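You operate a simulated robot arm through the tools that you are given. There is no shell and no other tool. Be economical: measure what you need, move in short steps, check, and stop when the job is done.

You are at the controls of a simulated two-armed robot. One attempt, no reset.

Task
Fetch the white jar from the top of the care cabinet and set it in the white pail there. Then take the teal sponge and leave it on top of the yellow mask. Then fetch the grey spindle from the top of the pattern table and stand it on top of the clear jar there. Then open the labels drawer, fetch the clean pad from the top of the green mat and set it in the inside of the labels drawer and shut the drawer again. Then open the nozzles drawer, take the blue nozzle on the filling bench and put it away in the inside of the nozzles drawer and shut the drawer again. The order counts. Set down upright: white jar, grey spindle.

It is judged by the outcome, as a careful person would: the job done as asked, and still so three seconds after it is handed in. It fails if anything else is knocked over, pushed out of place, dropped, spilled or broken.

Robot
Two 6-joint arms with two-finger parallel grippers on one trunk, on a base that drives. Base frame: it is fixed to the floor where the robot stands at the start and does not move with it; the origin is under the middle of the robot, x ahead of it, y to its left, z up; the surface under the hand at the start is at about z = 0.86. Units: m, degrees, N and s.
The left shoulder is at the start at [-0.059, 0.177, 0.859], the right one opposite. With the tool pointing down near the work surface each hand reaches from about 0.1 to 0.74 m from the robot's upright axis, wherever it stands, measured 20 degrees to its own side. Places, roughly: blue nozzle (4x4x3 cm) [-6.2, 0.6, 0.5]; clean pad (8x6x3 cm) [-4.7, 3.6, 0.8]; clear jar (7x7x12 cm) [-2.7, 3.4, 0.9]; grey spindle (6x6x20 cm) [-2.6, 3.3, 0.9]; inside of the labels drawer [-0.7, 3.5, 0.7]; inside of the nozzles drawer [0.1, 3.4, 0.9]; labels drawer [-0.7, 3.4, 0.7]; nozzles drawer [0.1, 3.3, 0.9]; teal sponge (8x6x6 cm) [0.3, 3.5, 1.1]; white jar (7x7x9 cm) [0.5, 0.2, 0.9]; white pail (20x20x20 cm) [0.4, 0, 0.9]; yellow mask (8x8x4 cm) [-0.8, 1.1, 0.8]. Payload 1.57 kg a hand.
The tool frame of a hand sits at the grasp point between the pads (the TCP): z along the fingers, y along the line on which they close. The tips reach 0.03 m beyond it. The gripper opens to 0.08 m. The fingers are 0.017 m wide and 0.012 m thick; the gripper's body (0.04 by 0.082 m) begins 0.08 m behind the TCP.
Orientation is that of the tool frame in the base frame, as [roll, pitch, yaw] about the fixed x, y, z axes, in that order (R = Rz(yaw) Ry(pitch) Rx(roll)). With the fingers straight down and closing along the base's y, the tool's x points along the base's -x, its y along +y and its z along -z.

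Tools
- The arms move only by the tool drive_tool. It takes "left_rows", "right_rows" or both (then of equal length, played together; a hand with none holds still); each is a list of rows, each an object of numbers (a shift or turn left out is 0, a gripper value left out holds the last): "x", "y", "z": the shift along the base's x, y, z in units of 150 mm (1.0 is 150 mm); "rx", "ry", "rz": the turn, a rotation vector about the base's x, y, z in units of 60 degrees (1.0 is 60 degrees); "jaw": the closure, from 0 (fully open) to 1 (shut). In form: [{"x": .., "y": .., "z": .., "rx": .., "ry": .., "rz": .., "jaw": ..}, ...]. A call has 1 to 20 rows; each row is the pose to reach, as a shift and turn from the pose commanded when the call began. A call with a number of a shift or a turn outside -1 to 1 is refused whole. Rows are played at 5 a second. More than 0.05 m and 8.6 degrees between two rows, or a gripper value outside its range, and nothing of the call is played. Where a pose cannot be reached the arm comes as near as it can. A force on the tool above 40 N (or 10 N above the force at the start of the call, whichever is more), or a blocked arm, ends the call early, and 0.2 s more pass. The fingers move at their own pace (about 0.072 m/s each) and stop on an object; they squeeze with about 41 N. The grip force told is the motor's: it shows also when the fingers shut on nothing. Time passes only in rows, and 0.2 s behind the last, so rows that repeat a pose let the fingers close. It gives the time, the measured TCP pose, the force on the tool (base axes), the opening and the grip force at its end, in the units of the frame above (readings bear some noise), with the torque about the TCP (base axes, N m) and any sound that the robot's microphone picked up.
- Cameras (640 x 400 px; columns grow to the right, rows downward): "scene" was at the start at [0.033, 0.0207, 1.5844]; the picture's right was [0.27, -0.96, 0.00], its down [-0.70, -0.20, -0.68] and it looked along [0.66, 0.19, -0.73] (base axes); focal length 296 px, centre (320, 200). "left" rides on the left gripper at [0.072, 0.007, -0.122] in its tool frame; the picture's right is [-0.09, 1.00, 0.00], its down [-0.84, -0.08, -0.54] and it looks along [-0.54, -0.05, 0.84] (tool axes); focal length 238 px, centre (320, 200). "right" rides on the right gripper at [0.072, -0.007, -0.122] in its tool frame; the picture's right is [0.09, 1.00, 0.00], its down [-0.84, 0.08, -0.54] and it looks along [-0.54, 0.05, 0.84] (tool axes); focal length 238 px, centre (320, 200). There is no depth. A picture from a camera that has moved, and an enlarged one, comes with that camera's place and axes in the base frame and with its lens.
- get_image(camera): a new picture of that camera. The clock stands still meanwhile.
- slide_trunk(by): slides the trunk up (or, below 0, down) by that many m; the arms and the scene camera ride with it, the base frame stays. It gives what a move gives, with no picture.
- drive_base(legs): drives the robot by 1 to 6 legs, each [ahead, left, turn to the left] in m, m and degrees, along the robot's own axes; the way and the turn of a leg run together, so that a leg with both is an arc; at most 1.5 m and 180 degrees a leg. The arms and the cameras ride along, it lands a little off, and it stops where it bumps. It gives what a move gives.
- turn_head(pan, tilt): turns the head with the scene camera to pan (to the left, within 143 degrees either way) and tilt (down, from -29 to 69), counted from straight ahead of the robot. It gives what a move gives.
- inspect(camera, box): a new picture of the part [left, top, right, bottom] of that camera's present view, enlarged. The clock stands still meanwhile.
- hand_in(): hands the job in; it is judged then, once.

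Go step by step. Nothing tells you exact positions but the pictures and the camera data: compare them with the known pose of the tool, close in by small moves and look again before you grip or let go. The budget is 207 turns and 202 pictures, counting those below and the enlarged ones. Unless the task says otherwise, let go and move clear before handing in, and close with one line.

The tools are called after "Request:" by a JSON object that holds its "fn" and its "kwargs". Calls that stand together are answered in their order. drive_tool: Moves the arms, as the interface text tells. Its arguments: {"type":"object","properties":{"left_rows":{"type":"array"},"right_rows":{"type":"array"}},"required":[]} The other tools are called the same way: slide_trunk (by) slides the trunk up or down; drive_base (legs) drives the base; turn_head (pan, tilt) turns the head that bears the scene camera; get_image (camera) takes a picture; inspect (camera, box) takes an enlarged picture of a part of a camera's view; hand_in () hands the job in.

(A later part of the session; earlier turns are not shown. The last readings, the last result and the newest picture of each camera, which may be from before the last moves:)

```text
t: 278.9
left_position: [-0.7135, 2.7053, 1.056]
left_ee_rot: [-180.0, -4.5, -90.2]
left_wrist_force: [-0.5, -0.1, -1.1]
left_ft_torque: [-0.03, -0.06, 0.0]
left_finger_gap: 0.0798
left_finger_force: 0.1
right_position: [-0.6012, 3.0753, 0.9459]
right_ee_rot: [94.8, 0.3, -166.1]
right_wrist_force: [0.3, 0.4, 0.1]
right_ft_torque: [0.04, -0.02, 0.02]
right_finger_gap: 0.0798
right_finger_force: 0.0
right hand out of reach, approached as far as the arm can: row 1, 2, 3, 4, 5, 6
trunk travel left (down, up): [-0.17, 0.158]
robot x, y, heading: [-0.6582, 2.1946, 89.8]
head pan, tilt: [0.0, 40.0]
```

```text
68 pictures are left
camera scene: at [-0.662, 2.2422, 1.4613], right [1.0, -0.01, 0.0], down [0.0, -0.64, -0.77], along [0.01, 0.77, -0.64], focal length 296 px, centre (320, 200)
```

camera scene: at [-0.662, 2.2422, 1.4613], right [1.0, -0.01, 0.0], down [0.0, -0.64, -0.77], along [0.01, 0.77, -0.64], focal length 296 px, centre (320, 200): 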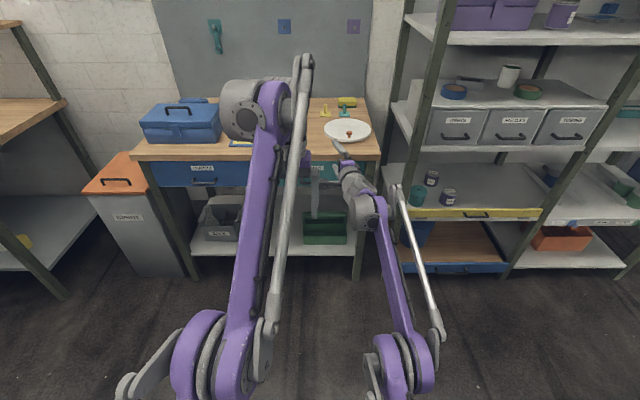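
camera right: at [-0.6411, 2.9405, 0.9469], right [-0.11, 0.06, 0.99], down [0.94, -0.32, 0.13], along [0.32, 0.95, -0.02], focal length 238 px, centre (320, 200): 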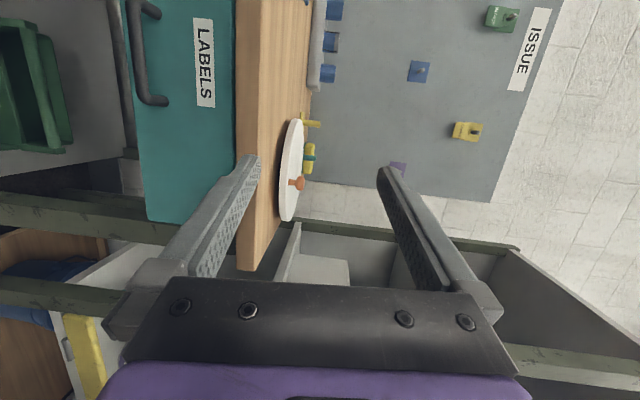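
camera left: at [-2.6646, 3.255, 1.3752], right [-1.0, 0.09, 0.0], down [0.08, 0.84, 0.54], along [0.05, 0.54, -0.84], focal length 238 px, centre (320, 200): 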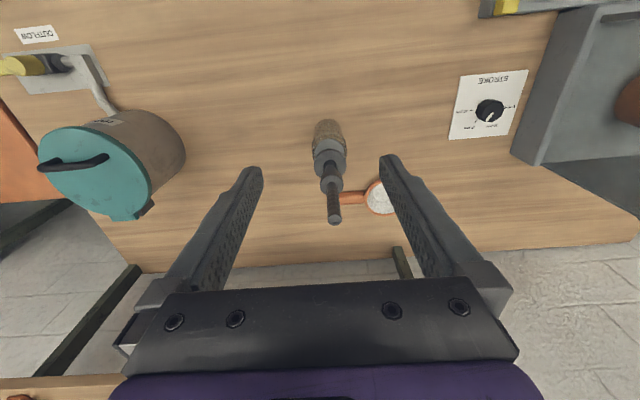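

Good view of the handle: I estimate the bar at about (-0.686, 3.236, 0.72). I'll straighten the 13° yaw error and keep moving the command outward and down.

Request:
{"fn": "drive_tool", "kwargs": {"right_rows": [{"y": 0.2, "x": -0.05, "z": -0.05, "rz": -0.05}, {"y": 0.4, "x": -0.1, "z": -0.1, "rz": -0.1}, {"y": 0.6, "x": -0.15, "z": -0.2, "rz": -0.15}, {"y": 0.8, "x": -0.2, "z": -0.3, "rz": -0.2}, {"y": 1.0, "x": -0.2, "z": -0.3, "rz": -0.23}, {"y": 1.0, "x": -0.2, "z": -0.3, "rz": -0.23}]}}

Request:
{"fn": "get_image", "kwargs": {"camera": "right"}}

```text
t: 280.2
left_position: [-0.7143, 2.7037, 1.0558]
left_ee_rot: [-180.0, -4.4, -90.4]
left_wrist_force: [0.1, 0.3, -0.3]
left_ft_torque: [0.02, -0.01, 0.0]
left_finger_gap: 0.0799
left_finger_force: 0.2
right_position: [-0.5607, 3.0878, 0.8932]
right_ee_rot: [96.0, -0.4, -174.3]
right_wrist_force: [-0.4, 1.0, 0.3]
right_ft_torque: [-0.01, 0.0, 0.02]
right_finger_gap: 0.0802
right_finger_force: 0.2
right hand out of reach, approached as far as the arm can: row 1, 2, 3, 4, 5, 6
trunk travel left (down, up): [-0.17, 0.158]
robot x, y, heading: [-0.6598, 2.1919, 89.6]
head pan, tilt: [0.0, 40.0]
```

```text
67 pictures are left
camera right: at [-0.6195, 2.9609, 0.8988], right [-0.1, 0.09, 0.99], down [0.89, -0.44, 0.13], along [0.45, 0.89, -0.04], focal length 238 px, centre (320, 200)
```

right: 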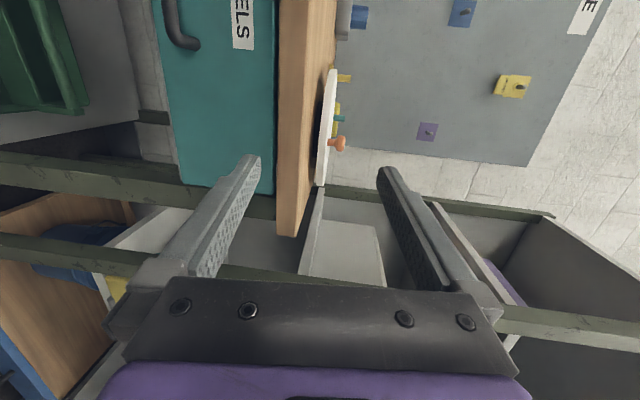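

Height is what limits it; lowering the trunk 0.15 m should bring the hand down to the handle's level.

Request:
{"fn": "slide_trunk", "kwargs": {"by": -0.15}}

Request:
{"fn": "drive_tool", "kwargs": {"right_rows": [{"z": 0.25, "y": 0.02}, {"z": 0.5, "y": 0.03}, {"z": 0.7, "y": 0.03}, {"z": 0.7, "y": 0.03}]}}

Request:
{"fn": "get_image", "kwargs": {"camera": "right"}}

```text
t: 282.0
left_position: [-0.713, 2.7047, 0.9075]
left_ee_rot: [179.9, -4.4, -90.3]
left_wrist_force: [-0.2, -0.3, 0.2]
left_ft_torque: [-0.02, -0.02, 0.03]
left_finger_gap: 0.0798
left_finger_force: 0.1
right_position: [-0.5603, 3.0935, 0.7367]
right_ee_rot: [96.2, -0.4, -173.5]
right_wrist_force: [0.2, 0.2, 0.0]
right_ft_torque: [0.01, 0.0, 0.02]
right_finger_gap: 0.08
right_finger_force: 0.0
trunk travel left (down, up): [-0.02, 0.308]
robot x, y, heading: [-0.6621, 2.1947, 89.8]
head pan, tilt: [0.0, 40.0]
```

```text
t: 283.0
left_position: [-0.7145, 2.704, 0.9082]
left_ee_rot: [179.9, -4.3, -90.2]
left_wrist_force: [0.2, -0.1, 0.7]
left_ft_torque: [0.02, -0.02, -0.01]
left_finger_gap: 0.0801
left_finger_force: 0.1
right_position: [-0.559, 3.0867, 0.836]
right_ee_rot: [96.3, -0.5, -173.5]
right_wrist_force: [-0.2, -0.9, 0.3]
right_ft_torque: [-0.01, 0.02, -0.03]
right_finger_gap: 0.0802
right_finger_force: 0.1
right hand out of reach, approached as far as the arm can: row 2, 3, 4
trunk travel left (down, up): [-0.02, 0.308]
robot x, y, heading: [-0.66, 2.1889, 89.8]
head pan, tilt: [0.0, 40.0]
```

```text
66 pictures are left
camera right: at [-0.6155, 2.9584, 0.842], right [-0.1, 0.1, 0.99], down [0.89, -0.43, 0.13], along [0.44, 0.9, -0.04], focal length 238 px, centre (320, 200)
```

right: 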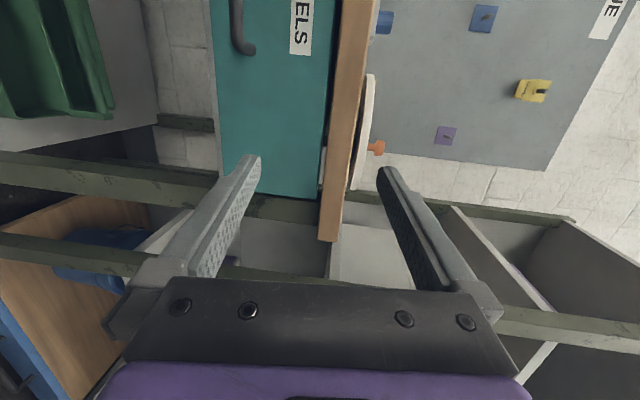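

The hand reaches this height but not far enough to the left, so I'll shift the base left 13 cm. Handle bar now estimated at (-0.685, 3.21, 0.745).

Request:
{"fn": "drive_base", "kwargs": {"legs": [[0, 0.13, 0]]}}

Request:
{"fn": "drive_tool", "kwargs": {"right_rows": [{"x": 0.2, "z": -0.1}, {"x": 0.4, "z": -0.2}, {"x": 0.6, "z": -0.35}, {"x": 0.8, "z": -0.5}, {"x": 0.85, "z": -0.6}, {"x": 0.85, "z": -0.6}]}}

Request:
{"fn": "get_image", "kwargs": {"camera": "right"}}

```text
t: 284.8
left_position: [-0.8429, 2.706, 0.9079]
left_ee_rot: [180.0, -4.5, -90.3]
left_wrist_force: [0.8, -0.3, 0.3]
left_ft_torque: [-0.02, -0.02, -0.03]
left_finger_gap: 0.08
left_finger_force: 0.0
right_position: [-0.6885, 3.0876, 0.8348]
right_ee_rot: [96.1, -0.5, -173.5]
right_wrist_force: [0.1, -0.5, 0.1]
right_ft_torque: [-0.01, 0.02, 0.02]
right_finger_gap: 0.0801
right_finger_force: 0.1
trunk travel left (down, up): [-0.02, 0.308]
robot x, y, heading: [-0.7879, 2.1919, 89.8]
head pan, tilt: [0.0, 40.0]
```

```text
t: 286.2
left_position: [-0.8433, 2.7052, 0.9076]
left_ee_rot: [180.0, -4.5, -90.3]
left_wrist_force: [-0.3, -0.7, -0.2]
left_ft_torque: [0.01, 0.03, -0.03]
left_finger_gap: 0.0801
left_finger_force: 0.1
right_position: [-0.5601, 3.0876, 0.7442]
right_ee_rot: [96.2, -0.4, -173.5]
right_wrist_force: [-0.5, -0.1, -0.3]
right_ft_torque: [0.01, 0.0, -0.01]
right_finger_gap: 0.0802
right_finger_force: 0.1
trunk travel left (down, up): [-0.02, 0.308]
robot x, y, heading: [-0.7901, 2.1919, 89.7]
head pan, tilt: [0.0, 40.0]
```

```text
65 pictures are left
camera right: at [-0.6167, 2.9599, 0.7507], right [-0.1, 0.1, 0.99], down [0.89, -0.43, 0.13], along [0.44, 0.9, -0.05], focal length 238 px, centre (320, 200)
```

right: 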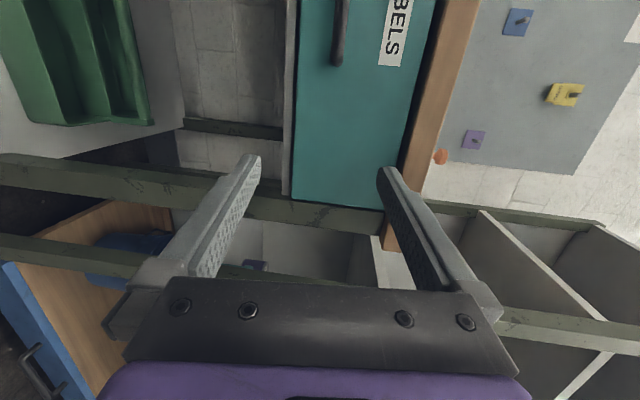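

Handle bar is at z≈0.738, with its right end at x≈-0.632. Move left 12 cm to its middle and look once more.

Request:
{"fn": "drive_tool", "kwargs": {"right_rows": [{"x": -0.2}, {"x": -0.4}, {"x": -0.6, "z": -0.02}, {"x": -0.8, "z": -0.04}, {"x": -0.8, "z": -0.04}]}}

Request:
{"fn": "get_image", "kwargs": {"camera": "right"}}

```text
t: 287.4
left_position: [-0.8426, 2.7048, 0.9076]
left_ee_rot: [179.8, -4.5, -90.3]
left_wrist_force: [-0.6, -0.1, 0.2]
left_ft_torque: [-0.02, 0.0, 0.01]
left_finger_gap: 0.0797
left_finger_force: 0.1
right_position: [-0.6808, 3.0891, 0.7381]
right_ee_rot: [96.2, -0.4, -173.6]
right_wrist_force: [-0.3, -1.1, -0.3]
right_ft_torque: [-0.01, -0.02, 0.0]
right_finger_gap: 0.0798
right_finger_force: 0.0
trunk travel left (down, up): [-0.02, 0.308]
robot x, y, heading: [-0.7889, 2.1918, 89.6]
head pan, tilt: [0.0, 40.0]
```

```text
64 pictures are left
camera right: at [-0.738, 2.9606, 0.7445], right [-0.1, 0.1, 0.99], down [0.89, -0.43, 0.13], along [0.44, 0.9, -0.05], focal length 238 px, centre (320, 200)
```

right: 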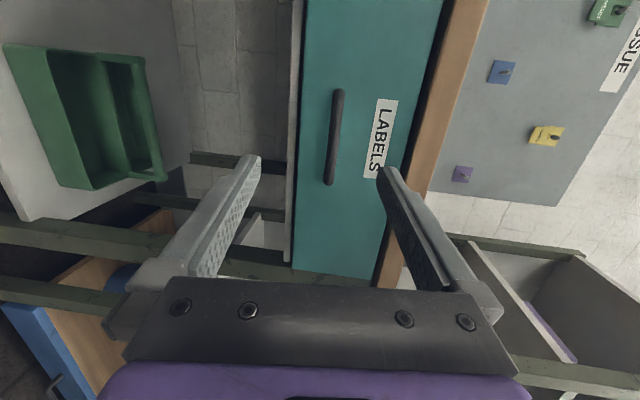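

Bar centre is at (-0.690, 3.22, 0.739), right between the finger heights. Advance slowly.

Request:
{"fn": "drive_tool", "kwargs": {"right_rows": [{"x": -0.02, "y": 0.15}, {"x": -0.04, "y": 0.3}, {"x": -0.05, "y": 0.45}, {"x": -0.05, "y": 0.6}, {"x": -0.05, "y": 0.7}, {"x": -0.05, "y": 0.75}, {"x": -0.05, "y": 0.75}]}}

Request:
{"fn": "get_image", "kwargs": {"camera": "right"}}

```text
t: 289.0
left_position: [-0.8439, 2.7075, 0.9062]
left_ee_rot: [179.9, -4.5, -90.3]
left_wrist_force: [0.2, -0.7, -0.2]
left_ft_torque: [-0.02, -0.01, -0.02]
left_finger_gap: 0.08
left_finger_force: 0.0
right_position: [-0.6851, 3.1043, 0.7371]
right_ee_rot: [96.2, -0.5, -173.6]
right_wrist_force: [0.0, 0.3, -0.5]
right_ft_torque: [0.02, -0.01, 0.0]
right_finger_gap: 0.0801
right_finger_force: 0.1
right hand out of reach, approached as far as the arm can: row 1, 2, 3, 4, 5, 6, 7
trunk travel left (down, up): [-0.02, 0.308]
robot x, y, heading: [-0.789, 2.1954, 89.9]
head pan, tilt: [0.0, 40.0]
```

```text
63 pictures are left
camera right: at [-0.7417, 2.9763, 0.7433], right [-0.1, 0.1, 0.99], down [0.89, -0.43, 0.13], along [0.44, 0.9, -0.05], focal length 238 px, centre (320, 200)
```

right: 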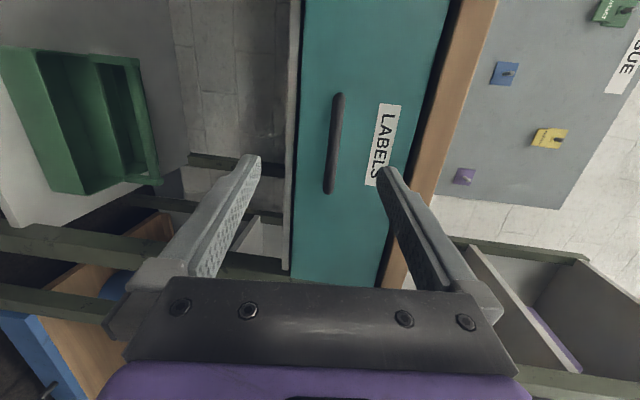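

At full reach; I'll close the remaining 9.5 cm with the base.

Request:
{"fn": "drive_base", "kwargs": {"legs": [[0.095, 0, 0]]}}

Request:
{"fn": "get_image", "kwargs": {"camera": "right"}}

```text
t: 290.3
left_position: [-0.8433, 2.8065, 0.9067]
left_ee_rot: [179.9, -4.5, -90.1]
left_wrist_force: [0.2, 0.2, -0.7]
left_ft_torque: [0.01, 0.03, 0.01]
left_finger_gap: 0.0799
left_finger_force: 0.1
right_position: [-0.6856, 3.2042, 0.737]
right_ee_rot: [96.1, -0.4, -173.4]
right_wrist_force: [0.2, -1.7, -0.2]
right_ft_torque: [0.01, -0.01, 0.02]
right_finger_gap: 0.08
right_finger_force: 0.1
trunk travel left (down, up): [-0.02, 0.308]
robot x, y, heading: [-0.7907, 2.2948, 89.7]
head pan, tilt: [0.0, 40.0]
stopped in leg 1: the force on the tool passed its limit at 69 N (the readings are from after the stop); the commanded pose is now the measured one
```

```text
62 pictures are left
camera right: at [-0.7418, 3.0762, 0.7435], right [-0.1, 0.1, 0.99], down [0.89, -0.43, 0.13], along [0.44, 0.9, -0.04], focal length 238 px, centre (320, 200)
```

right: 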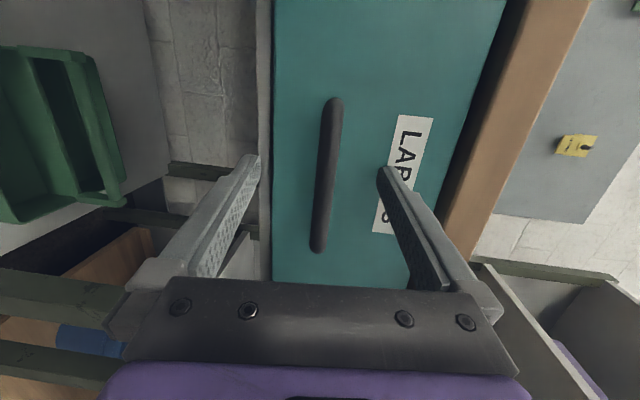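

Fingertips touched the drawer face, so the bar is well inside the jaws. Back off 6 mm and close on it.

Request:
{"fn": "drive_tool", "kwargs": {"right_rows": [{"y": -0.04}, {"y": -0.04, "jaw": 0.4}, {"y": -0.04, "jaw": 0.8}, {"y": -0.04, "jaw": 1}, {"y": -0.04, "jaw": 1}, {"y": -0.04, "jaw": 1}, {"y": -0.04, "jaw": 1}]}}

```text
t: 291.9
left_position: [-0.841, 2.8048, 0.9084]
left_ee_rot: [-180.0, -4.4, -90.2]
left_wrist_force: [0.3, -0.5, 0.5]
left_ft_torque: [-0.03, 0.02, 0.01]
left_finger_gap: 0.08
left_finger_force: 0.0
right_position: [-0.6852, 3.1963, 0.741]
right_ee_rot: [95.9, -0.4, -173.4]
right_wrist_force: [-0.1, 3.3, 19.1]
right_ft_torque: [0.2, 0.27, 0.39]
right_finger_gap: 0.0116
right_finger_force: 29.0
trunk travel left (down, up): [-0.02, 0.308]
robot x, y, heading: [-0.7873, 2.2963, 89.6]
head pan, tilt: [0.0, 40.0]
```

Bar gripped. Pull the drawer by backing the base 0.2 m.

Request:
{"fn": "drive_base", "kwargs": {"legs": [[-0.2, 0, 0]]}}

Request:
{"fn": "get_image", "kwargs": {"camera": "scene"}}

```text
t: 293.5
left_position: [-0.843, 2.6069, 0.9082]
left_ee_rot: [179.8, -4.4, -90.2]
left_wrist_force: [0.4, -0.9, -1.0]
left_ft_torque: [0.01, -0.04, -0.02]
left_finger_gap: 0.0799
left_finger_force: 0.1
right_position: [-0.6852, 2.9983, 0.7404]
right_ee_rot: [95.9, -0.4, -173.4]
right_wrist_force: [10.3, 1.4, 21.2]
right_ft_torque: [0.11, 0.23, 0.1]
right_finger_gap: 0.0114
right_finger_force: 29.3
trunk travel left (down, up): [-0.02, 0.308]
robot x, y, heading: [-0.7889, 2.0993, 90.1]
head pan, tilt: [0.0, 40.0]
```

```text
61 pictures are left
camera scene: at [-0.7888, 2.1845, 1.3037], right [1.0, 0.0, 0.0], down [0.0, -0.64, -0.77], along [0.0, 0.77, -0.64], focal length 296 px, centre (320, 200)
```

scene: 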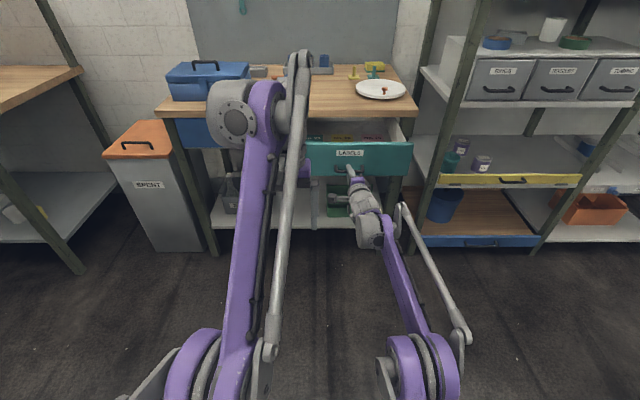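

The drawer is open 20 cm. Release the handle and back away.

Request:
{"fn": "drive_tool", "kwargs": {"right_rows": [{"jaw": 0.5}, {"jaw": 0}, {"jaw": 0}, {"jaw": 0}]}}

Request:
{"fn": "drive_base", "kwargs": {"legs": [[-0.12, 0, 0]]}}

Request:
{"fn": "get_image", "kwargs": {"camera": "right"}}

```text
t: 294.5
left_position: [-0.8439, 2.608, 0.907]
left_ee_rot: [-180.0, -4.5, -90.2]
left_wrist_force: [0.1, 0.0, 1.1]
left_ft_torque: [0.01, 0.03, 0.0]
left_finger_gap: 0.08
left_finger_force: 0.0
right_position: [-0.6865, 3.0007, 0.7403]
right_ee_rot: [96.0, -0.5, -173.4]
right_wrist_force: [-0.2, -0.8, 0.3]
right_ft_torque: [-0.01, -0.01, 0.02]
right_finger_gap: 0.0801
right_finger_force: 0.0
trunk travel left (down, up): [-0.02, 0.308]
robot x, y, heading: [-0.7868, 2.0986, 89.7]
head pan, tilt: [0.0, 40.0]
```

```text
t: 295.7
left_position: [-0.84, 2.5351, 0.9055]
left_ee_rot: [179.9, -4.8, -90.3]
left_wrist_force: [0.0, 0.4, -0.5]
left_ft_torque: [0.02, 0.0, 0.0]
left_finger_gap: 0.0801
left_finger_force: 0.2
right_position: [-0.6817, 2.9254, 0.7351]
right_ee_rot: [96.3, -0.4, -173.6]
right_wrist_force: [0.2, 0.9, -0.5]
right_ft_torque: [-0.01, -0.02, -0.01]
right_finger_gap: 0.08
right_finger_force: 0.1
trunk travel left (down, up): [-0.02, 0.308]
robot x, y, heading: [-0.7849, 2.016, 89.7]
head pan, tilt: [0.0, 40.0]
stopped in leg 1: the robot was blocked; the commanded pose is now the measured one
```

```text
60 pictures are left
camera right: at [-0.7384, 2.7975, 0.7412], right [-0.1, 0.1, 0.99], down [0.89, -0.43, 0.13], along [0.44, 0.9, -0.05], focal length 238 px, centre (320, 200)
```

right: 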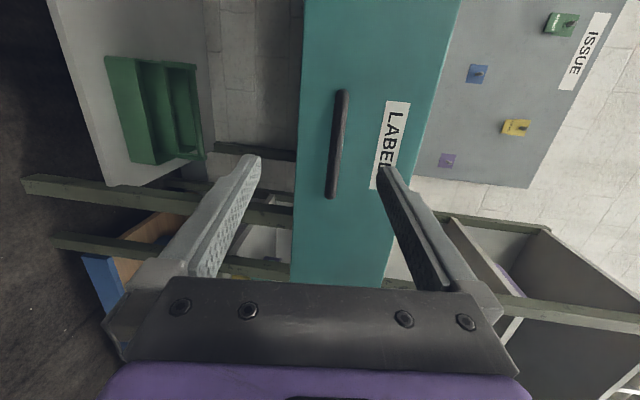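

My back touched the middle table; I must check the flasks there.

Request:
{"fn": "turn_head", "kwargs": {"pan": -143, "tilt": 50}}

Request:
{"fn": "get_image", "kwargs": {"camera": "scene"}}

```text
t: 298.0
left_position: [-0.8411, 2.5363, 0.9029]
left_ee_rot: [179.9, -4.9, -90.4]
left_wrist_force: [-0.1, -0.7, 0.0]
left_ft_torque: [-0.02, 0.01, 0.03]
left_finger_gap: 0.0801
left_finger_force: 0.0
right_position: [-0.6827, 2.9268, 0.7314]
right_ee_rot: [96.4, -0.6, -173.5]
right_wrist_force: [0.5, 0.7, 0.1]
right_ft_torque: [0.0, -0.02, -0.01]
right_finger_gap: 0.0798
right_finger_force: 0.1
trunk travel left (down, up): [-0.02, 0.308]
robot x, y, heading: [-0.7878, 2.0165, 89.4]
head pan, tilt: [-143.0, 50.0]
```

```text
59 pictures are left
camera scene: at [-0.7425, 1.9703, 1.2896], right [-0.8, -0.6, 0.01], down [-0.46, 0.61, -0.65], along [0.38, -0.52, -0.76], focal length 296 px, centre (320, 200)
```

scene: 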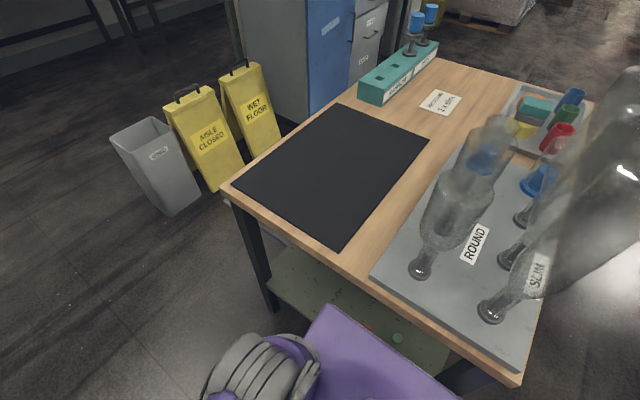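

Everything there still stands, and the sponge sits on the mask. Now pull away left into open floor, raise the trunk, and fold the right hand back to pointing down.

Request:
{"fn": "drive_base", "kwargs": {"legs": [[0.02, 0, 0], [-0.0, 0.85, 0], [-0.15, 0.0, 0]]}}

Request:
{"fn": "slide_trunk", "kwargs": {"by": 0.25}}

Request:
{"fn": "drive_tool", "kwargs": {"right_rows": [{"ry": -0.13}, {"ry": -0.26}, {"ry": -0.39}, {"ry": -0.52}, {"ry": -0.65}, {"ry": -0.78}, {"ry": -0.91}]}}

Request:
{"fn": "drive_tool", "kwargs": {"right_rows": [{"ry": -0.13}, {"ry": -0.26}, {"ry": -0.39}, {"ry": -0.52}, {"ry": -0.57}]}}

Request:
{"fn": "drive_tool", "kwargs": {"right_rows": [{"rx": -0.13, "y": -0.1}, {"rx": -0.26, "y": -0.2}, {"rx": -0.39, "y": -0.3}, {"rx": -0.52, "y": -0.4}, {"rx": -0.65, "y": -0.55}, {"rx": -0.78, "y": -0.7}, {"rx": -0.91, "y": -0.85}, {"rx": -0.98, "y": -1.0}]}}

Request:
{"fn": "drive_tool", "kwargs": {"right_rows": [{"rx": -0.13, "y": -0.1, "z": 0.1}, {"rx": -0.26, "y": -0.2, "z": 0.25}, {"rx": -0.39, "y": -0.4, "z": 0.4}, {"rx": -0.44, "y": -0.6, "z": 0.6}, {"rx": -0.44, "y": -0.8, "z": 0.8}, {"rx": -0.44, "y": -1.0, "z": 0.9}]}}

```text
t: 307.2
left_position: [-1.6884, 2.4022, 0.9069]
left_ee_rot: [180.0, -4.4, -90.4]
left_wrist_force: [-0.3, 0.3, 0.1]
left_ft_torque: [-0.01, -0.03, 0.01]
left_finger_gap: 0.0802
left_finger_force: 0.0
right_position: [-1.5267, 2.7939, 0.74]
right_ee_rot: [96.0, -0.4, -173.8]
right_wrist_force: [0.1, -0.4, 0.5]
right_ft_torque: [0.04, -0.02, 0.01]
right_finger_gap: 0.0801
right_finger_force: 0.1
trunk travel left (down, up): [-0.02, 0.308]
robot x, y, heading: [-1.6347, 1.8912, 89.4]
head pan, tilt: [-143.0, 50.0]
```

```text
t: 309.8
left_position: [-1.6884, 2.4042, 1.1573]
left_ee_rot: [-180.0, -4.4, -90.6]
left_wrist_force: [-0.6, -0.1, 0.0]
left_ft_torque: [0.03, 0.05, -0.03]
left_finger_gap: 0.0802
left_finger_force: 0.1
right_position: [-1.5275, 2.7989, 1.0817]
right_ee_rot: [90.9, 0.1, -173.8]
right_wrist_force: [0.6, -0.1, 0.0]
right_ft_torque: [0.0, -0.02, 0.01]
right_finger_gap: 0.0797
right_finger_force: 0.1
trunk travel left (down, up): [-0.27, 0.058]
robot x, y, heading: [-1.6383, 1.8919, 89.3]
head pan, tilt: [-143.0, 50.0]
```

```text
t: 311.4
left_position: [-1.6875, 2.4046, 1.1568]
left_ee_rot: [179.9, -4.6, -90.6]
left_wrist_force: [0.2, -0.2, -0.4]
left_ft_torque: [0.0, 0.0, -0.01]
left_finger_gap: 0.0802
left_finger_force: 0.0
right_position: [-1.5142, 2.7772, 1.0765]
right_ee_rot: [100.1, 54.3, -167.9]
right_wrist_force: [0.2, 0.8, 0.0]
right_ft_torque: [-0.02, -0.02, 0.03]
right_finger_gap: 0.0797
right_finger_force: 0.1
right hand out of reach, approached as far as the arm can: row 4, 5, 6, 7
trunk travel left (down, up): [-0.27, 0.058]
robot x, y, heading: [-1.6345, 1.8877, 89.4]
head pan, tilt: [-143.0, 50.0]
```

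```text
t: 312.6
left_position: [-1.6886, 2.4042, 1.1562]
left_ee_rot: [179.9, -4.5, -90.5]
left_wrist_force: [0.3, 0.9, -0.1]
left_ft_torque: [0.01, -0.02, 0.0]
left_finger_gap: 0.0799
left_finger_force: 0.1
right_position: [-1.5146, 2.7763, 1.0755]
right_ee_rot: [170.9, 83.7, -100.1]
right_wrist_force: [0.0, 0.0, 0.2]
right_ft_torque: [0.0, 0.0, -0.01]
right_finger_gap: 0.0801
right_finger_force: 0.1
right hand out of reach, approached as far as the arm can: row 1, 2, 3, 4
trunk travel left (down, up): [-0.27, 0.058]
robot x, y, heading: [-1.6367, 1.8902, 89.1]
head pan, tilt: [-143.0, 50.0]
```

```text
t: 314.4
left_position: [-1.6884, 2.4035, 1.1565]
left_ee_rot: [179.9, -4.5, -90.5]
left_wrist_force: [-0.2, -0.2, 0.3]
left_ft_torque: [-0.01, 0.03, 0.0]
left_finger_gap: 0.0802
left_finger_force: 0.0
right_position: [-1.5543, 2.6203, 1.0707]
right_ee_rot: [-173.7, 29.0, -91.1]
right_wrist_force: [0.0, 0.1, 0.0]
right_ft_torque: [0.06, 0.01, 0.0]
right_finger_gap: 0.0802
right_finger_force: 0.0
right hand out of reach, approached as far as the arm can: row 1, 4, 5, 6, 7, 8
trunk travel left (down, up): [-0.27, 0.058]
robot x, y, heading: [-1.6395, 1.8888, 89.1]
head pan, tilt: [-143.0, 50.0]
```

```text
t: 315.8
left_position: [-1.6881, 2.4048, 1.1566]
left_ee_rot: [-180.0, -4.5, -90.5]
left_wrist_force: [-0.2, 0.7, -0.2]
left_ft_torque: [-0.03, 0.01, -0.01]
left_finger_gap: 0.08
left_finger_force: 0.0
right_position: [-1.5614, 2.4495, 1.1693]
right_ee_rot: [-167.3, 5.0, -90.6]
right_wrist_force: [0.2, 0.0, -0.8]
right_ft_torque: [-0.01, 0.01, 0.02]
right_finger_gap: 0.0798
right_finger_force: 0.1
right hand out of reach, approached as far as the arm can: row 1, 2, 3, 4, 5, 6
trunk travel left (down, up): [-0.27, 0.058]
robot x, y, heading: [-1.6387, 1.8909, 89.5]
head pan, tilt: [-143.0, 50.0]
```

Fold the hands apart and up, then drive west along the wall tables toward the green mat.

Request:
{"fn": "drive_tool", "kwargs": {"left_rows": [{"x": -0.2, "y": -0.1, "z": 0.15}, {"x": -0.4, "y": -0.2, "z": 0.3}, {"x": -0.6, "y": -0.3, "z": 0.45}, {"x": -0.8, "y": -0.4, "z": 0.6}, {"x": -1.0, "y": -0.5, "z": 0.6}], "right_rows": [{"x": 0.2, "y": -0.1, "z": 0.15}, {"x": 0.4, "y": -0.2, "z": 0.3}, {"x": 0.6, "y": -0.3, "z": 0.45}, {"x": 0.8, "y": -0.4, "z": 0.6}, {"x": 1.0, "y": -0.5, "z": 0.6}]}}

Request:
{"fn": "drive_base", "kwargs": {"legs": [[0.6, 0, 0.5], [0, 1.4, 0]]}}

Request:
{"fn": "drive_base", "kwargs": {"legs": [[0, 1.4, 0]]}}

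Request:
{"fn": "turn_head", "kwargs": {"pan": 0, "tilt": 38}}

Request:
{"fn": "get_image", "kwargs": {"camera": "scene"}}

```text
t: 317.0
left_position: [-1.8404, 2.3392, 1.259]
left_ee_rot: [180.0, -4.5, -90.6]
left_wrist_force: [0.0, -0.4, 0.3]
left_ft_torque: [0.02, -0.01, 0.01]
left_finger_gap: 0.08
left_finger_force: 0.1
left hand out of reach, approached as far as the arm can: row 1, 2, 3, 4, 5
right_position: [-1.4294, 2.3738, 1.2592]
right_ee_rot: [-165.1, 5.5, -90.8]
right_wrist_force: [-0.3, -0.1, -0.3]
right_ft_torque: [0.0, 0.0, 0.0]
right_finger_gap: 0.0799
right_finger_force: 0.0
right hand out of reach, approached as far as the arm can: row 3, 4, 5
trunk travel left (down, up): [-0.27, 0.058]
robot x, y, heading: [-1.6345, 1.8891, 89.5]
head pan, tilt: [-143.0, 50.0]
```

```text
t: 332.6
left_position: [-3.2492, 2.9695, 1.2593]
left_ee_rot: [179.9, -4.5, -91.6]
left_wrist_force: [-0.2, -0.1, 0.4]
left_ft_torque: [-0.02, -0.01, 0.04]
left_finger_gap: 0.0802
left_finger_force: 0.0
right_position: [-2.839, 2.997, 1.2592]
right_ee_rot: [-165.1, 5.4, -91.9]
right_wrist_force: [0.5, -0.2, 0.3]
right_ft_torque: [0.02, 0.03, 0.01]
right_finger_gap: 0.0797
right_finger_force: 0.1
trunk travel left (down, up): [-0.27, 0.058]
robot x, y, heading: [-3.0541, 2.5183, 88.3]
head pan, tilt: [-143.0, 50.0]
```

```text
t: 345.1
left_position: [-4.6539, 3.0127, 1.2589]
left_ee_rot: [180.0, -4.5, -91.5]
left_wrist_force: [-0.1, 0.2, -0.5]
left_ft_torque: [0.01, 0.0, -0.02]
left_finger_gap: 0.0797
left_finger_force: 0.0
right_position: [-4.2432, 3.0391, 1.2589]
right_ee_rot: [-165.2, 5.5, -91.8]
right_wrist_force: [0.7, -0.2, 0.4]
right_ft_torque: [0.01, 0.04, 0.02]
right_finger_gap: 0.0801
right_finger_force: 0.0
trunk travel left (down, up): [-0.27, 0.058]
robot x, y, heading: [-4.4596, 2.5608, 88.2]
head pan, tilt: [-143.0, 50.0]
```

```text
t: 347.4
left_position: [-4.654, 3.0131, 1.2584]
left_ee_rot: [-180.0, -4.5, -91.6]
left_wrist_force: [-0.7, -0.3, -0.6]
left_ft_torque: [0.02, 0.0, -0.02]
left_finger_gap: 0.08
left_finger_force: 0.0
right_position: [-4.2427, 3.0394, 1.2597]
right_ee_rot: [-165.1, 5.4, -91.7]
right_wrist_force: [0.2, 0.3, 0.5]
right_ft_torque: [-0.02, 0.03, 0.0]
right_finger_gap: 0.08
right_finger_force: 0.0
trunk travel left (down, up): [-0.27, 0.058]
robot x, y, heading: [-4.4602, 2.5611, 88.2]
head pan, tilt: [0.0, 38.0]
```

```text
58 pictures are left
camera scene: at [-4.4603, 2.6039, 1.5642], right [1.0, -0.03, 0.0], down [-0.02, -0.62, -0.79], along [0.02, 0.79, -0.62], focal length 296 px, centre (320, 200)
```

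scene: 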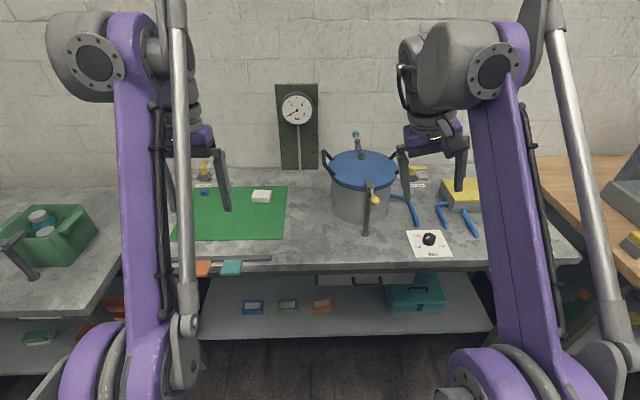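

The white pad is on the green mat at about (-4.672, 3.573). I'll raise the right hand clear of the pot, and drive closer with the left hand toward the pad.

Request:
{"fn": "slide_trunk", "kwargs": {"by": 0.05}}

Request:
{"fn": "drive_tool", "kwargs": {"right_rows": [{"x": 0.2, "y": -0.2, "z": 0.1}, {"x": 0.4, "y": -0.4, "z": 0.2}, {"x": 0.6, "y": -0.6, "z": 0.3}, {"x": 0.8, "y": -0.8, "z": 0.3}, {"x": 0.8, "y": -0.8, "z": 0.3}]}}

Request:
{"fn": "drive_base", "kwargs": {"legs": [[0.36, 0.1, 1.5]]}}

Request:
{"fn": "get_image", "kwargs": {"camera": "left"}}

Request:
{"fn": "get_image", "kwargs": {"camera": "scene"}}

```text
t: 348.3
left_position: [-4.654, 3.0254, 1.3435]
left_ee_rot: [180.0, -0.9, -91.6]
left_wrist_force: [-0.3, 0.5, -0.2]
left_ft_torque: [0.01, 0.0, -0.01]
left_finger_gap: 0.0799
left_finger_force: 0.0
right_position: [-4.2446, 3.0423, 1.318]
right_ee_rot: [-164.9, 6.6, -92.1]
right_wrist_force: [-0.2, -0.1, 0.0]
right_ft_torque: [-0.01, -0.01, 0.01]
right_finger_gap: 0.0801
right_finger_force: 0.1
trunk travel left (down, up): [-0.32, 0.008]
robot x, y, heading: [-4.4605, 2.5596, 88.4]
head pan, tilt: [0.0, 38.0]
```

```text
t: 349.5
left_position: [-4.6537, 3.0255, 1.3436]
left_ee_rot: [179.9, -1.0, -91.6]
left_wrist_force: [0.0, 0.0, -0.1]
left_ft_torque: [-0.02, 0.02, -0.03]
left_finger_gap: 0.0801
left_finger_force: 0.0
right_position: [-4.2372, 2.9356, 1.3625]
right_ee_rot: [-164.9, 6.6, -92.5]
right_wrist_force: [1.1, 0.2, -0.3]
right_ft_torque: [-0.03, 0.0, -0.02]
right_finger_gap: 0.0801
right_finger_force: 0.1
right hand out of reach, approached as far as the arm can: row 1, 2, 3, 4, 5
trunk travel left (down, up): [-0.32, 0.008]
robot x, y, heading: [-4.4594, 2.5596, 87.9]
head pan, tilt: [0.0, 38.0]
```

```text
t: 351.9
left_position: [-4.7547, 3.3815, 1.3441]
left_ee_rot: [179.9, -1.0, -90.4]
left_wrist_force: [0.4, 0.0, 0.3]
left_ft_torque: [-0.02, -0.02, 0.02]
left_finger_gap: 0.08
left_finger_force: 0.0
right_position: [-4.3367, 3.3016, 1.3639]
right_ee_rot: [-164.8, 6.7, -91.4]
right_wrist_force: [0.1, -0.2, -1.3]
right_ft_torque: [0.03, -0.01, 0.0]
right_finger_gap: 0.0797
right_finger_force: 0.1
trunk travel left (down, up): [-0.32, 0.008]
robot x, y, heading: [-4.5519, 2.9213, 89.7]
head pan, tilt: [0.0, 38.0]
```

```text
57 pictures are left
camera left: at [-4.7615, 3.3114, 1.4675], right [-1.0, 0.1, 0.0], down [0.08, 0.85, 0.53], along [0.05, 0.52, -0.85], focal length 238 px, centre (320, 200)
```

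left: 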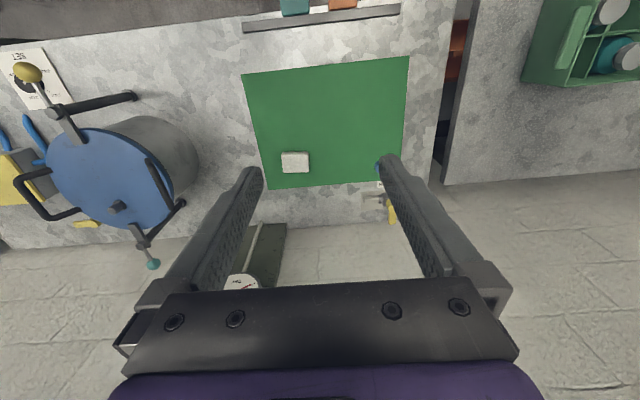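

```text
56 pictures are left
camera scene: at [-4.552, 2.9617, 1.618], right [1.0, -0.01, 0.0], down [0.0, -0.62, -0.79], along [0.01, 0.79, -0.62], focal length 296 px, centre (320, 200)
```

scene: 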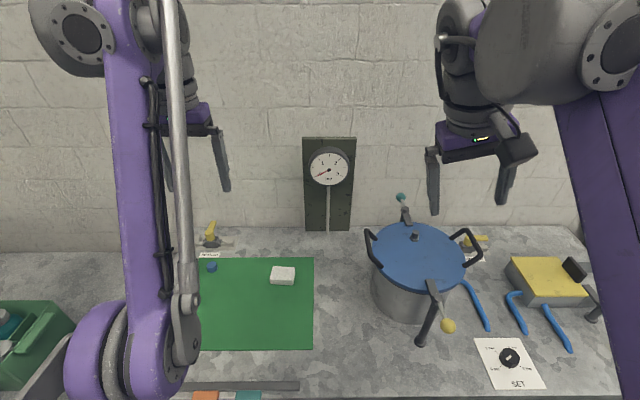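

Pad top is at about (-4.661, 3.561, 0.84), with its 6 cm side along y. I'll rotate the left hand 90° and bring it above the pad.

Request:
{"fn": "drive_tool", "kwargs": {"left_rows": [{"rz": 0.13, "x": 0.1, "z": -0.1}, {"rz": 0.26, "x": 0.2, "z": -0.25}, {"rz": 0.39, "x": 0.3, "z": -0.4}, {"rz": 0.52, "x": 0.4, "z": -0.55, "y": 0.1}, {"rz": 0.65, "x": 0.5, "z": -0.7, "y": 0.2}, {"rz": 0.78, "x": 0.62, "z": -0.85, "y": 0.35}, {"rz": 0.91, "x": 0.62, "z": -1.0, "y": 0.5}]}}

Request:
{"fn": "drive_tool", "kwargs": {"left_rows": [{"rz": 0.13, "y": 0.15}, {"rz": 0.26, "y": 0.3}, {"rz": 0.39, "y": 0.45, "z": -0.1}, {"rz": 0.52, "y": 0.6, "z": -0.25}, {"rz": 0.6, "y": 0.7, "z": -0.4}, {"rz": 0.6, "y": 0.7, "z": -0.55}, {"rz": 0.6, "y": 0.7, "z": -0.65}, {"rz": 0.6, "y": 0.7, "z": -0.65}]}}

Request:
{"fn": "get_image", "kwargs": {"camera": "left"}}

```text
t: 353.5
left_position: [-4.6591, 3.482, 1.2024]
left_ee_rot: [179.8, -1.0, -35.6]
left_wrist_force: [-0.2, 0.5, -0.7]
left_ft_torque: [-0.02, 0.01, 0.0]
left_finger_gap: 0.0799
left_finger_force: 0.0
left hand out of reach, approached as far as the arm can: row 1, 2, 3, 4, 5, 6, 7
right_position: [-4.3357, 3.3017, 1.3643]
right_ee_rot: [-164.9, 6.6, -91.4]
right_wrist_force: [0.6, 0.3, 0.5]
right_ft_torque: [-0.01, -0.01, 0.03]
right_finger_gap: 0.0801
right_finger_force: 0.1
trunk travel left (down, up): [-0.32, 0.008]
robot x, y, heading: [-4.5563, 2.9235, 89.6]
head pan, tilt: [0.0, 38.0]
```

```text
t: 355.3
left_position: [-4.6601, 3.5842, 1.1053]
left_ee_rot: [179.9, -1.0, 0.3]
left_wrist_force: [1.3, 0.0, 0.1]
left_ft_torque: [0.03, 0.0, 0.01]
left_finger_gap: 0.0799
left_finger_force: 0.1
left hand out of reach, approached as far as the arm can: row 2, 3, 4, 5, 6
right_position: [-4.337, 3.3001, 1.3639]
right_ee_rot: [-164.9, 6.6, -91.4]
right_wrist_force: [0.4, -0.8, 0.1]
right_ft_torque: [0.0, 0.01, -0.01]
right_finger_gap: 0.0798
right_finger_force: 0.0
trunk travel left (down, up): [-0.32, 0.008]
robot x, y, heading: [-4.5533, 2.9224, 89.6]
head pan, tilt: [0.0, 38.0]
```

```text
55 pictures are left
camera left: at [-4.5904, 3.5787, 1.2281], right [-0.09, -1.0, 0.0], down [-0.85, 0.07, 0.53], along [-0.53, 0.05, -0.85], focal length 238 px, centre (320, 200)
```

left: 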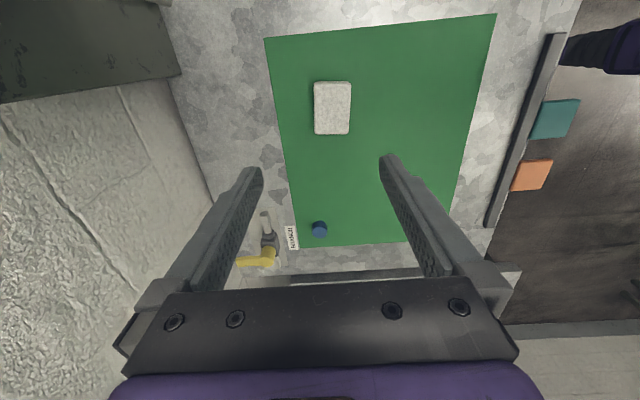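

Pad measured at (-4.665, 3.567). Descend most of the way and check once more.

Request:
{"fn": "drive_tool", "kwargs": {"left_rows": [{"x": -0.03, "y": -0.11, "z": -0.25}, {"x": -0.03, "y": -0.11, "z": -0.5}, {"x": -0.03, "y": -0.11, "z": -0.75}, {"x": -0.03, "y": -0.11, "z": -1.0}, {"x": -0.03, "y": -0.11, "z": -1.0}]}}

Request:
{"fn": "get_image", "kwargs": {"camera": "left"}}

```text
t: 356.5
left_position: [-4.6588, 3.611, 0.9783]
left_ee_rot: [179.9, -0.9, 0.3]
left_wrist_force: [0.7, 0.2, 0.8]
left_ft_torque: [-0.01, 0.03, 0.0]
left_finger_gap: 0.0801
left_finger_force: 0.1
left hand out of reach, approached as far as the arm can: row 2, 3, 4, 5
right_position: [-4.3362, 3.3, 1.3652]
right_ee_rot: [-164.8, 6.7, -91.3]
right_wrist_force: [1.0, 0.4, 0.2]
right_ft_torque: [0.02, -0.01, 0.01]
right_finger_gap: 0.0801
right_finger_force: 0.1
trunk travel left (down, up): [-0.32, 0.008]
robot x, y, heading: [-4.5524, 2.9204, 89.7]
head pan, tilt: [0.0, 38.0]
```

```text
54 pictures are left
camera left: at [-4.5884, 3.6052, 1.1025], right [-0.09, -1.0, 0.0], down [-0.85, 0.07, 0.53], along [-0.53, 0.05, -0.85], focal length 238 px, centre (320, 200)
```

left: 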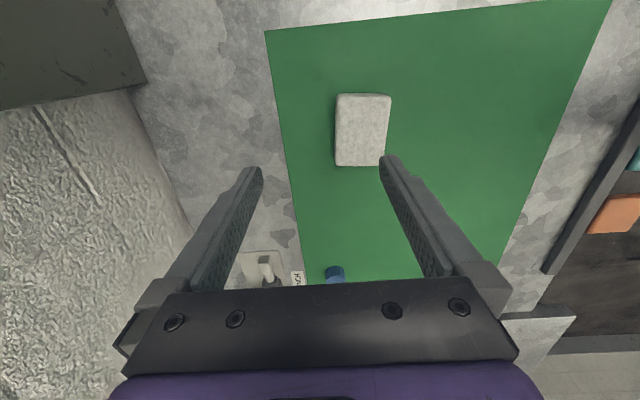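

The arm is cramped here (too close), so it stayed 4 cm beyond. Back the base 9 cm and correct.

Request:
{"fn": "drive_base", "kwargs": {"legs": [[-0.09, 0, 0]]}}

Request:
{"fn": "drive_tool", "kwargs": {"left_rows": [{"x": -0.02, "y": 0.1}, {"x": -0.04, "y": 0.2}, {"x": -0.045, "y": 0.29}, {"x": -0.045, "y": 0.29, "z": -0.1}, {"x": -0.045, "y": 0.29, "z": -0.2}, {"x": -0.045, "y": 0.29, "z": -0.3}, {"x": -0.045, "y": 0.29, "z": -0.3}]}}

Request:
{"fn": "get_image", "kwargs": {"camera": "left"}}

```text
t: 357.6
left_position: [-4.6603, 3.5239, 0.9792]
left_ee_rot: [179.9, -1.0, 0.2]
left_wrist_force: [0.8, -0.7, -1.1]
left_ft_torque: [-0.01, 0.0, 0.02]
left_finger_gap: 0.0798
left_finger_force: 0.0
right_position: [-4.3374, 3.2142, 1.3646]
right_ee_rot: [-164.9, 6.7, -91.3]
right_wrist_force: [1.0, -0.1, 0.3]
right_ft_torque: [-0.01, -0.04, -0.02]
right_finger_gap: 0.0802
right_finger_force: 0.0
trunk travel left (down, up): [-0.32, 0.008]
robot x, y, heading: [-4.5508, 2.8323, 89.6]
head pan, tilt: [0.0, 38.0]
```

```text
t: 359.2
left_position: [-4.6661, 3.5538, 0.9313]
left_ee_rot: [179.9, -1.0, 0.2]
left_wrist_force: [-1.1, 0.0, 0.2]
left_ft_torque: [0.0, -0.01, -0.01]
left_finger_gap: 0.0802
left_finger_force: 0.1
left hand out of reach, approached as far as the arm can: row 2, 3, 4, 5, 6, 7
right_position: [-4.3368, 3.2128, 1.364]
right_ee_rot: [-165.0, 6.8, -91.3]
right_wrist_force: [0.1, 0.3, 0.0]
right_ft_torque: [-0.02, -0.04, -0.02]
right_finger_gap: 0.0799
right_finger_force: 0.2
trunk travel left (down, up): [-0.32, 0.008]
robot x, y, heading: [-4.5474, 2.8321, 89.5]
head pan, tilt: [0.0, 38.0]
```

```text
53 pictures are left
camera left: at [-4.5969, 3.5484, 1.0551], right [-0.09, -1.0, 0.0], down [-0.85, 0.07, 0.53], along [-0.53, 0.05, -0.85], focal length 238 px, centre (320, 200)
```

left: 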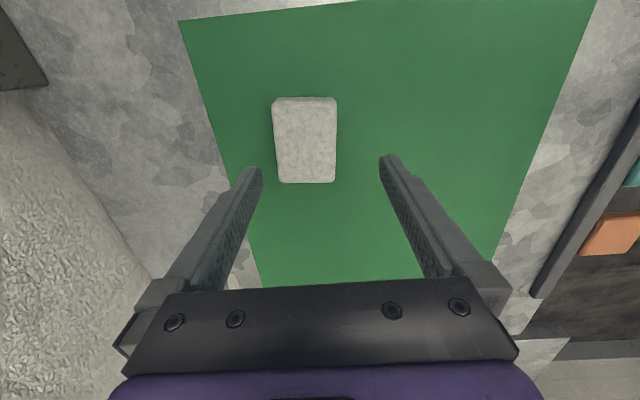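

Nearly there: 1.2 cm short in y. Reach grows as I go lower, so continue down with that correction.

Request:
{"fn": "drive_tool", "kwargs": {"left_rows": [{"y": 0.04, "z": -0.1}, {"y": 0.08, "z": -0.2}, {"y": 0.085, "z": -0.3}, {"y": 0.085, "z": -0.4}, {"y": 0.085, "z": -0.4}]}}

Request:
{"fn": "get_image", "kwargs": {"camera": "left"}}

```text
t: 360.4
left_position: [-4.6663, 3.5608, 0.8717]
left_ee_rot: [180.0, -1.1, 0.2]
left_wrist_force: [-0.5, 0.3, 0.2]
left_ft_torque: [0.01, -0.03, 0.01]
left_finger_gap: 0.0799
left_finger_force: 0.1
left hand out of reach, approached as far as the arm can: row 1, 2, 3, 4, 5
right_position: [-4.3363, 3.2138, 1.3645]
right_ee_rot: [-164.9, 6.8, -91.3]
right_wrist_force: [-0.7, -0.3, -0.4]
right_ft_torque: [0.03, -0.02, 0.05]
right_finger_gap: 0.0799
right_finger_force: 0.1
trunk travel left (down, up): [-0.32, 0.008]
robot x, y, heading: [-4.5513, 2.8318, 89.5]
head pan, tilt: [0.0, 38.0]
```

```text
52 pictures are left
camera left: at [-4.5964, 3.5556, 0.995], right [-0.09, -1.0, 0.0], down [-0.85, 0.07, 0.53], along [-0.53, 0.05, -0.85], focal length 238 px, centre (320, 200)
```

left: 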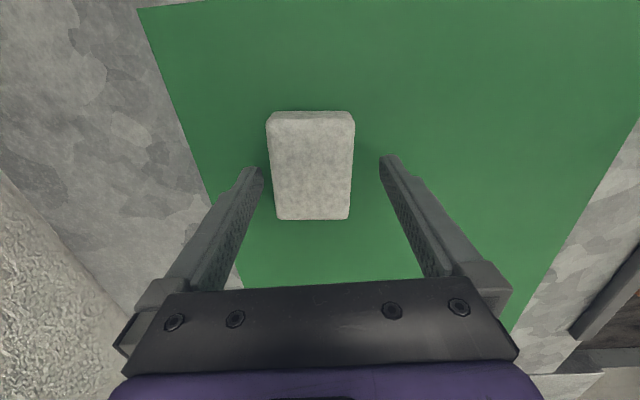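

Request:
{"fn": "drive_tool", "kwargs": {"left_rows": [{"y": 0.04, "z": -0.05}, {"y": 0.04, "z": -0.1}, {"y": 0.04, "z": -0.16}, {"y": 0.04, "z": -0.16}, {"y": 0.04, "z": -0.16, "jaw": 0.5}, {"y": 0.04, "z": -0.16, "jaw": 1}, {"y": 0.04, "z": -0.16, "jaw": 1}, {"y": 0.04, "z": -0.16, "jaw": 1}, {"y": 0.04, "z": -0.16, "jaw": 1}, {"y": 0.04, "z": -0.1, "jaw": 1}, {"y": 0.04, "z": 0.0, "jaw": 1}, {"y": 0.04, "z": 0.12, "jaw": 1}]}}

Request:
{"fn": "get_image", "kwargs": {"camera": "left"}}

```text
t: 361.4
left_position: [-4.6662, 3.5613, 0.8533]
left_ee_rot: [179.9, -0.9, 0.2]
left_wrist_force: [-0.5, 6.2, 31.8]
left_ft_torque: [-0.92, 0.23, 0.04]
left_finger_gap: 0.0752
left_finger_force: 0.1
left hand out of reach, approached as far as the arm can: row 1, 2, 3, 4
right_position: [-4.3364, 3.2112, 1.3651]
right_ee_rot: [-164.9, 6.9, -91.4]
right_wrist_force: [0.0, 0.0, 0.8]
right_ft_torque: [0.0, -0.01, -0.02]
right_finger_gap: 0.0799
right_finger_force: 0.1
trunk travel left (down, up): [-0.32, 0.008]
robot x, y, heading: [-4.5502, 2.834, 89.4]
head pan, tilt: [0.0, 38.0]
stopped in row 4 (left hand): the force on the tool passed its limit at 43 N (the readings are from after the stop); the commanded pose is now the measured one
```

```text
51 pictures are left
camera left: at [-4.5969, 3.5555, 0.9776], right [-0.09, -1.0, 0.0], down [-0.85, 0.07, 0.53], along [-0.53, 0.05, -0.85], focal length 238 px, centre (320, 200)
```

left: 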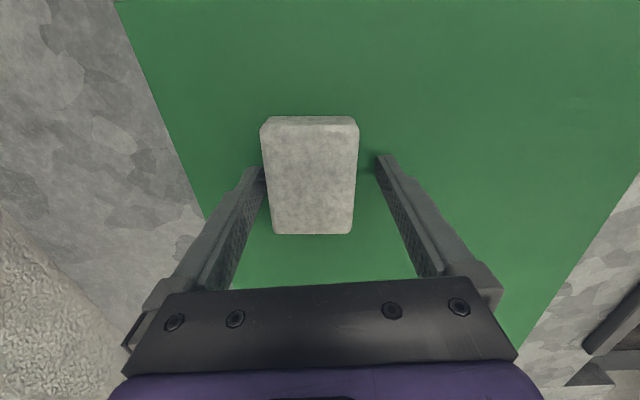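

A fingertip touched the mat, so this is the right depth. Rise 3 mm, close and lift.

Request:
{"fn": "drive_tool", "kwargs": {"left_rows": [{"z": 0.02}, {"z": 0.02, "jaw": 0.3}, {"z": 0.02, "jaw": 0.6}, {"z": 0.02, "jaw": 1}, {"z": 0.02, "jaw": 1}, {"z": 0.02, "jaw": 1}, {"z": 0.02, "jaw": 1}, {"z": 0.08, "jaw": 1}, {"z": 0.18, "jaw": 1}, {"z": 0.3, "jaw": 1}]}}

Request:
{"fn": "get_image", "kwargs": {"camera": "left"}}

```text
t: 363.6
left_position: [-4.6675, 3.5608, 0.8946]
left_ee_rot: [179.8, -1.0, 0.2]
left_wrist_force: [-1.1, -0.2, -1.0]
left_ft_torque: [-0.02, 0.0, 0.0]
left_finger_gap: 0.0541
left_finger_force: 41.0
right_position: [-4.3369, 3.2147, 1.3633]
right_ee_rot: [-165.0, 6.6, -91.4]
right_wrist_force: [1.0, -0.8, 0.0]
right_ft_torque: [0.0, -0.02, 0.01]
right_finger_gap: 0.08
right_finger_force: 0.1
trunk travel left (down, up): [-0.32, 0.008]
robot x, y, heading: [-4.5507, 2.8291, 89.5]
head pan, tilt: [0.0, 38.0]
```

```text
50 pictures are left
camera left: at [-4.5973, 3.5543, 1.0182], right [-0.09, -1.0, 0.0], down [-0.85, 0.08, 0.53], along [-0.53, 0.05, -0.85], focal length 238 px, centre (320, 200)
```

left: 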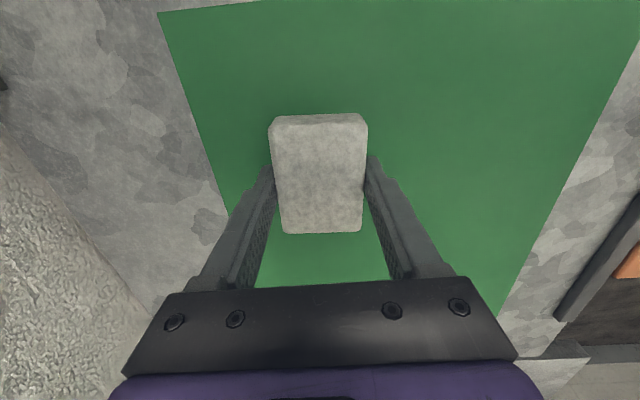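

Pad gripped. Lift high, back away from the bench, and carry it east to the labels drawer.

Request:
{"fn": "drive_tool", "kwargs": {"left_rows": [{"z": 0.15}, {"z": 0.3}, {"z": 0.45}, {"z": 0.6}, {"z": 0.75}, {"z": 0.9}, {"z": 1.0}]}}

Request:
{"fn": "drive_base", "kwargs": {"legs": [[-0.38, 0, 0]]}}

Request:
{"fn": "drive_tool", "kwargs": {"left_rows": [{"z": 0.2, "y": -0.1}, {"z": 0.4, "y": -0.2}, {"z": 0.6, "y": -0.3}, {"z": 0.8, "y": -0.5}, {"z": 1.0, "y": -0.6}, {"z": 1.0, "y": -0.6}]}}

Request:
{"fn": "drive_base", "kwargs": {"legs": [[0, -1.4, 0], [0, -1.3, 0]]}}

```text
t: 365.1
left_position: [-4.6684, 3.5286, 1.0257]
left_ee_rot: [179.9, -1.0, 0.2]
left_wrist_force: [0.1, 0.3, -1.2]
left_ft_torque: [-0.05, -0.03, -0.05]
left_finger_gap: 0.0541
left_finger_force: 41.1
left hand out of reach, approached as far as the arm can: row 1, 2, 3, 4, 5, 6, 7
right_position: [-4.3366, 3.2133, 1.3634]
right_ee_rot: [-164.9, 6.7, -91.4]
right_wrist_force: [0.3, -0.7, -0.7]
right_ft_torque: [0.03, -0.03, 0.02]
right_finger_gap: 0.0802
right_finger_force: 0.0
trunk travel left (down, up): [-0.32, 0.008]
robot x, y, heading: [-4.5508, 2.8331, 89.7]
head pan, tilt: [0.0, 38.0]
```

```text
t: 367.6
left_position: [-4.6723, 3.1463, 1.0266]
left_ee_rot: [180.0, -1.0, 0.2]
left_wrist_force: [0.2, 0.1, -0.8]
left_ft_torque: [0.01, 0.03, 0.0]
left_finger_gap: 0.0536
left_finger_force: 41.2
right_position: [-4.3395, 2.8323, 1.3643]
right_ee_rot: [-164.9, 6.7, -91.2]
right_wrist_force: [0.7, 0.1, -1.8]
right_ft_torque: [0.0, 0.01, -0.02]
right_finger_gap: 0.0798
right_finger_force: 0.1
trunk travel left (down, up): [-0.32, 0.008]
robot x, y, heading: [-4.5541, 2.4484, 89.8]
head pan, tilt: [0.0, 38.0]
```

```text
t: 369.0
left_position: [-4.6718, 3.0569, 1.1762]
left_ee_rot: [179.8, -1.0, 0.4]
left_wrist_force: [-0.2, 0.6, -0.4]
left_ft_torque: [0.01, 0.02, -0.03]
left_finger_gap: 0.0536
left_finger_force: 41.1
right_position: [-4.3411, 2.8323, 1.3644]
right_ee_rot: [-164.9, 6.7, -91.1]
right_wrist_force: [0.6, 0.2, -0.2]
right_ft_torque: [-0.02, 0.0, -0.04]
right_finger_gap: 0.0799
right_finger_force: 0.1
trunk travel left (down, up): [-0.32, 0.008]
robot x, y, heading: [-4.5541, 2.4501, 89.4]
head pan, tilt: [0.0, 38.0]
```

```text
t: 392.6
left_position: [-1.9584, 2.9884, 1.1767]
left_ee_rot: [179.9, -1.0, -1.0]
left_wrist_force: [-0.5, 0.1, -0.5]
left_ft_torque: [-0.02, 0.01, -0.03]
left_finger_gap: 0.0536
left_finger_force: 40.7
right_position: [-1.6322, 2.7567, 1.3647]
right_ee_rot: [-165.0, 6.7, -92.4]
right_wrist_force: [-0.5, -0.2, 0.7]
right_ft_torque: [-0.01, 0.01, -0.01]
right_finger_gap: 0.0801
right_finger_force: 0.1
trunk travel left (down, up): [-0.32, 0.008]
robot x, y, heading: [-1.8561, 2.3754, 88.3]
head pan, tilt: [0.0, 38.0]
```

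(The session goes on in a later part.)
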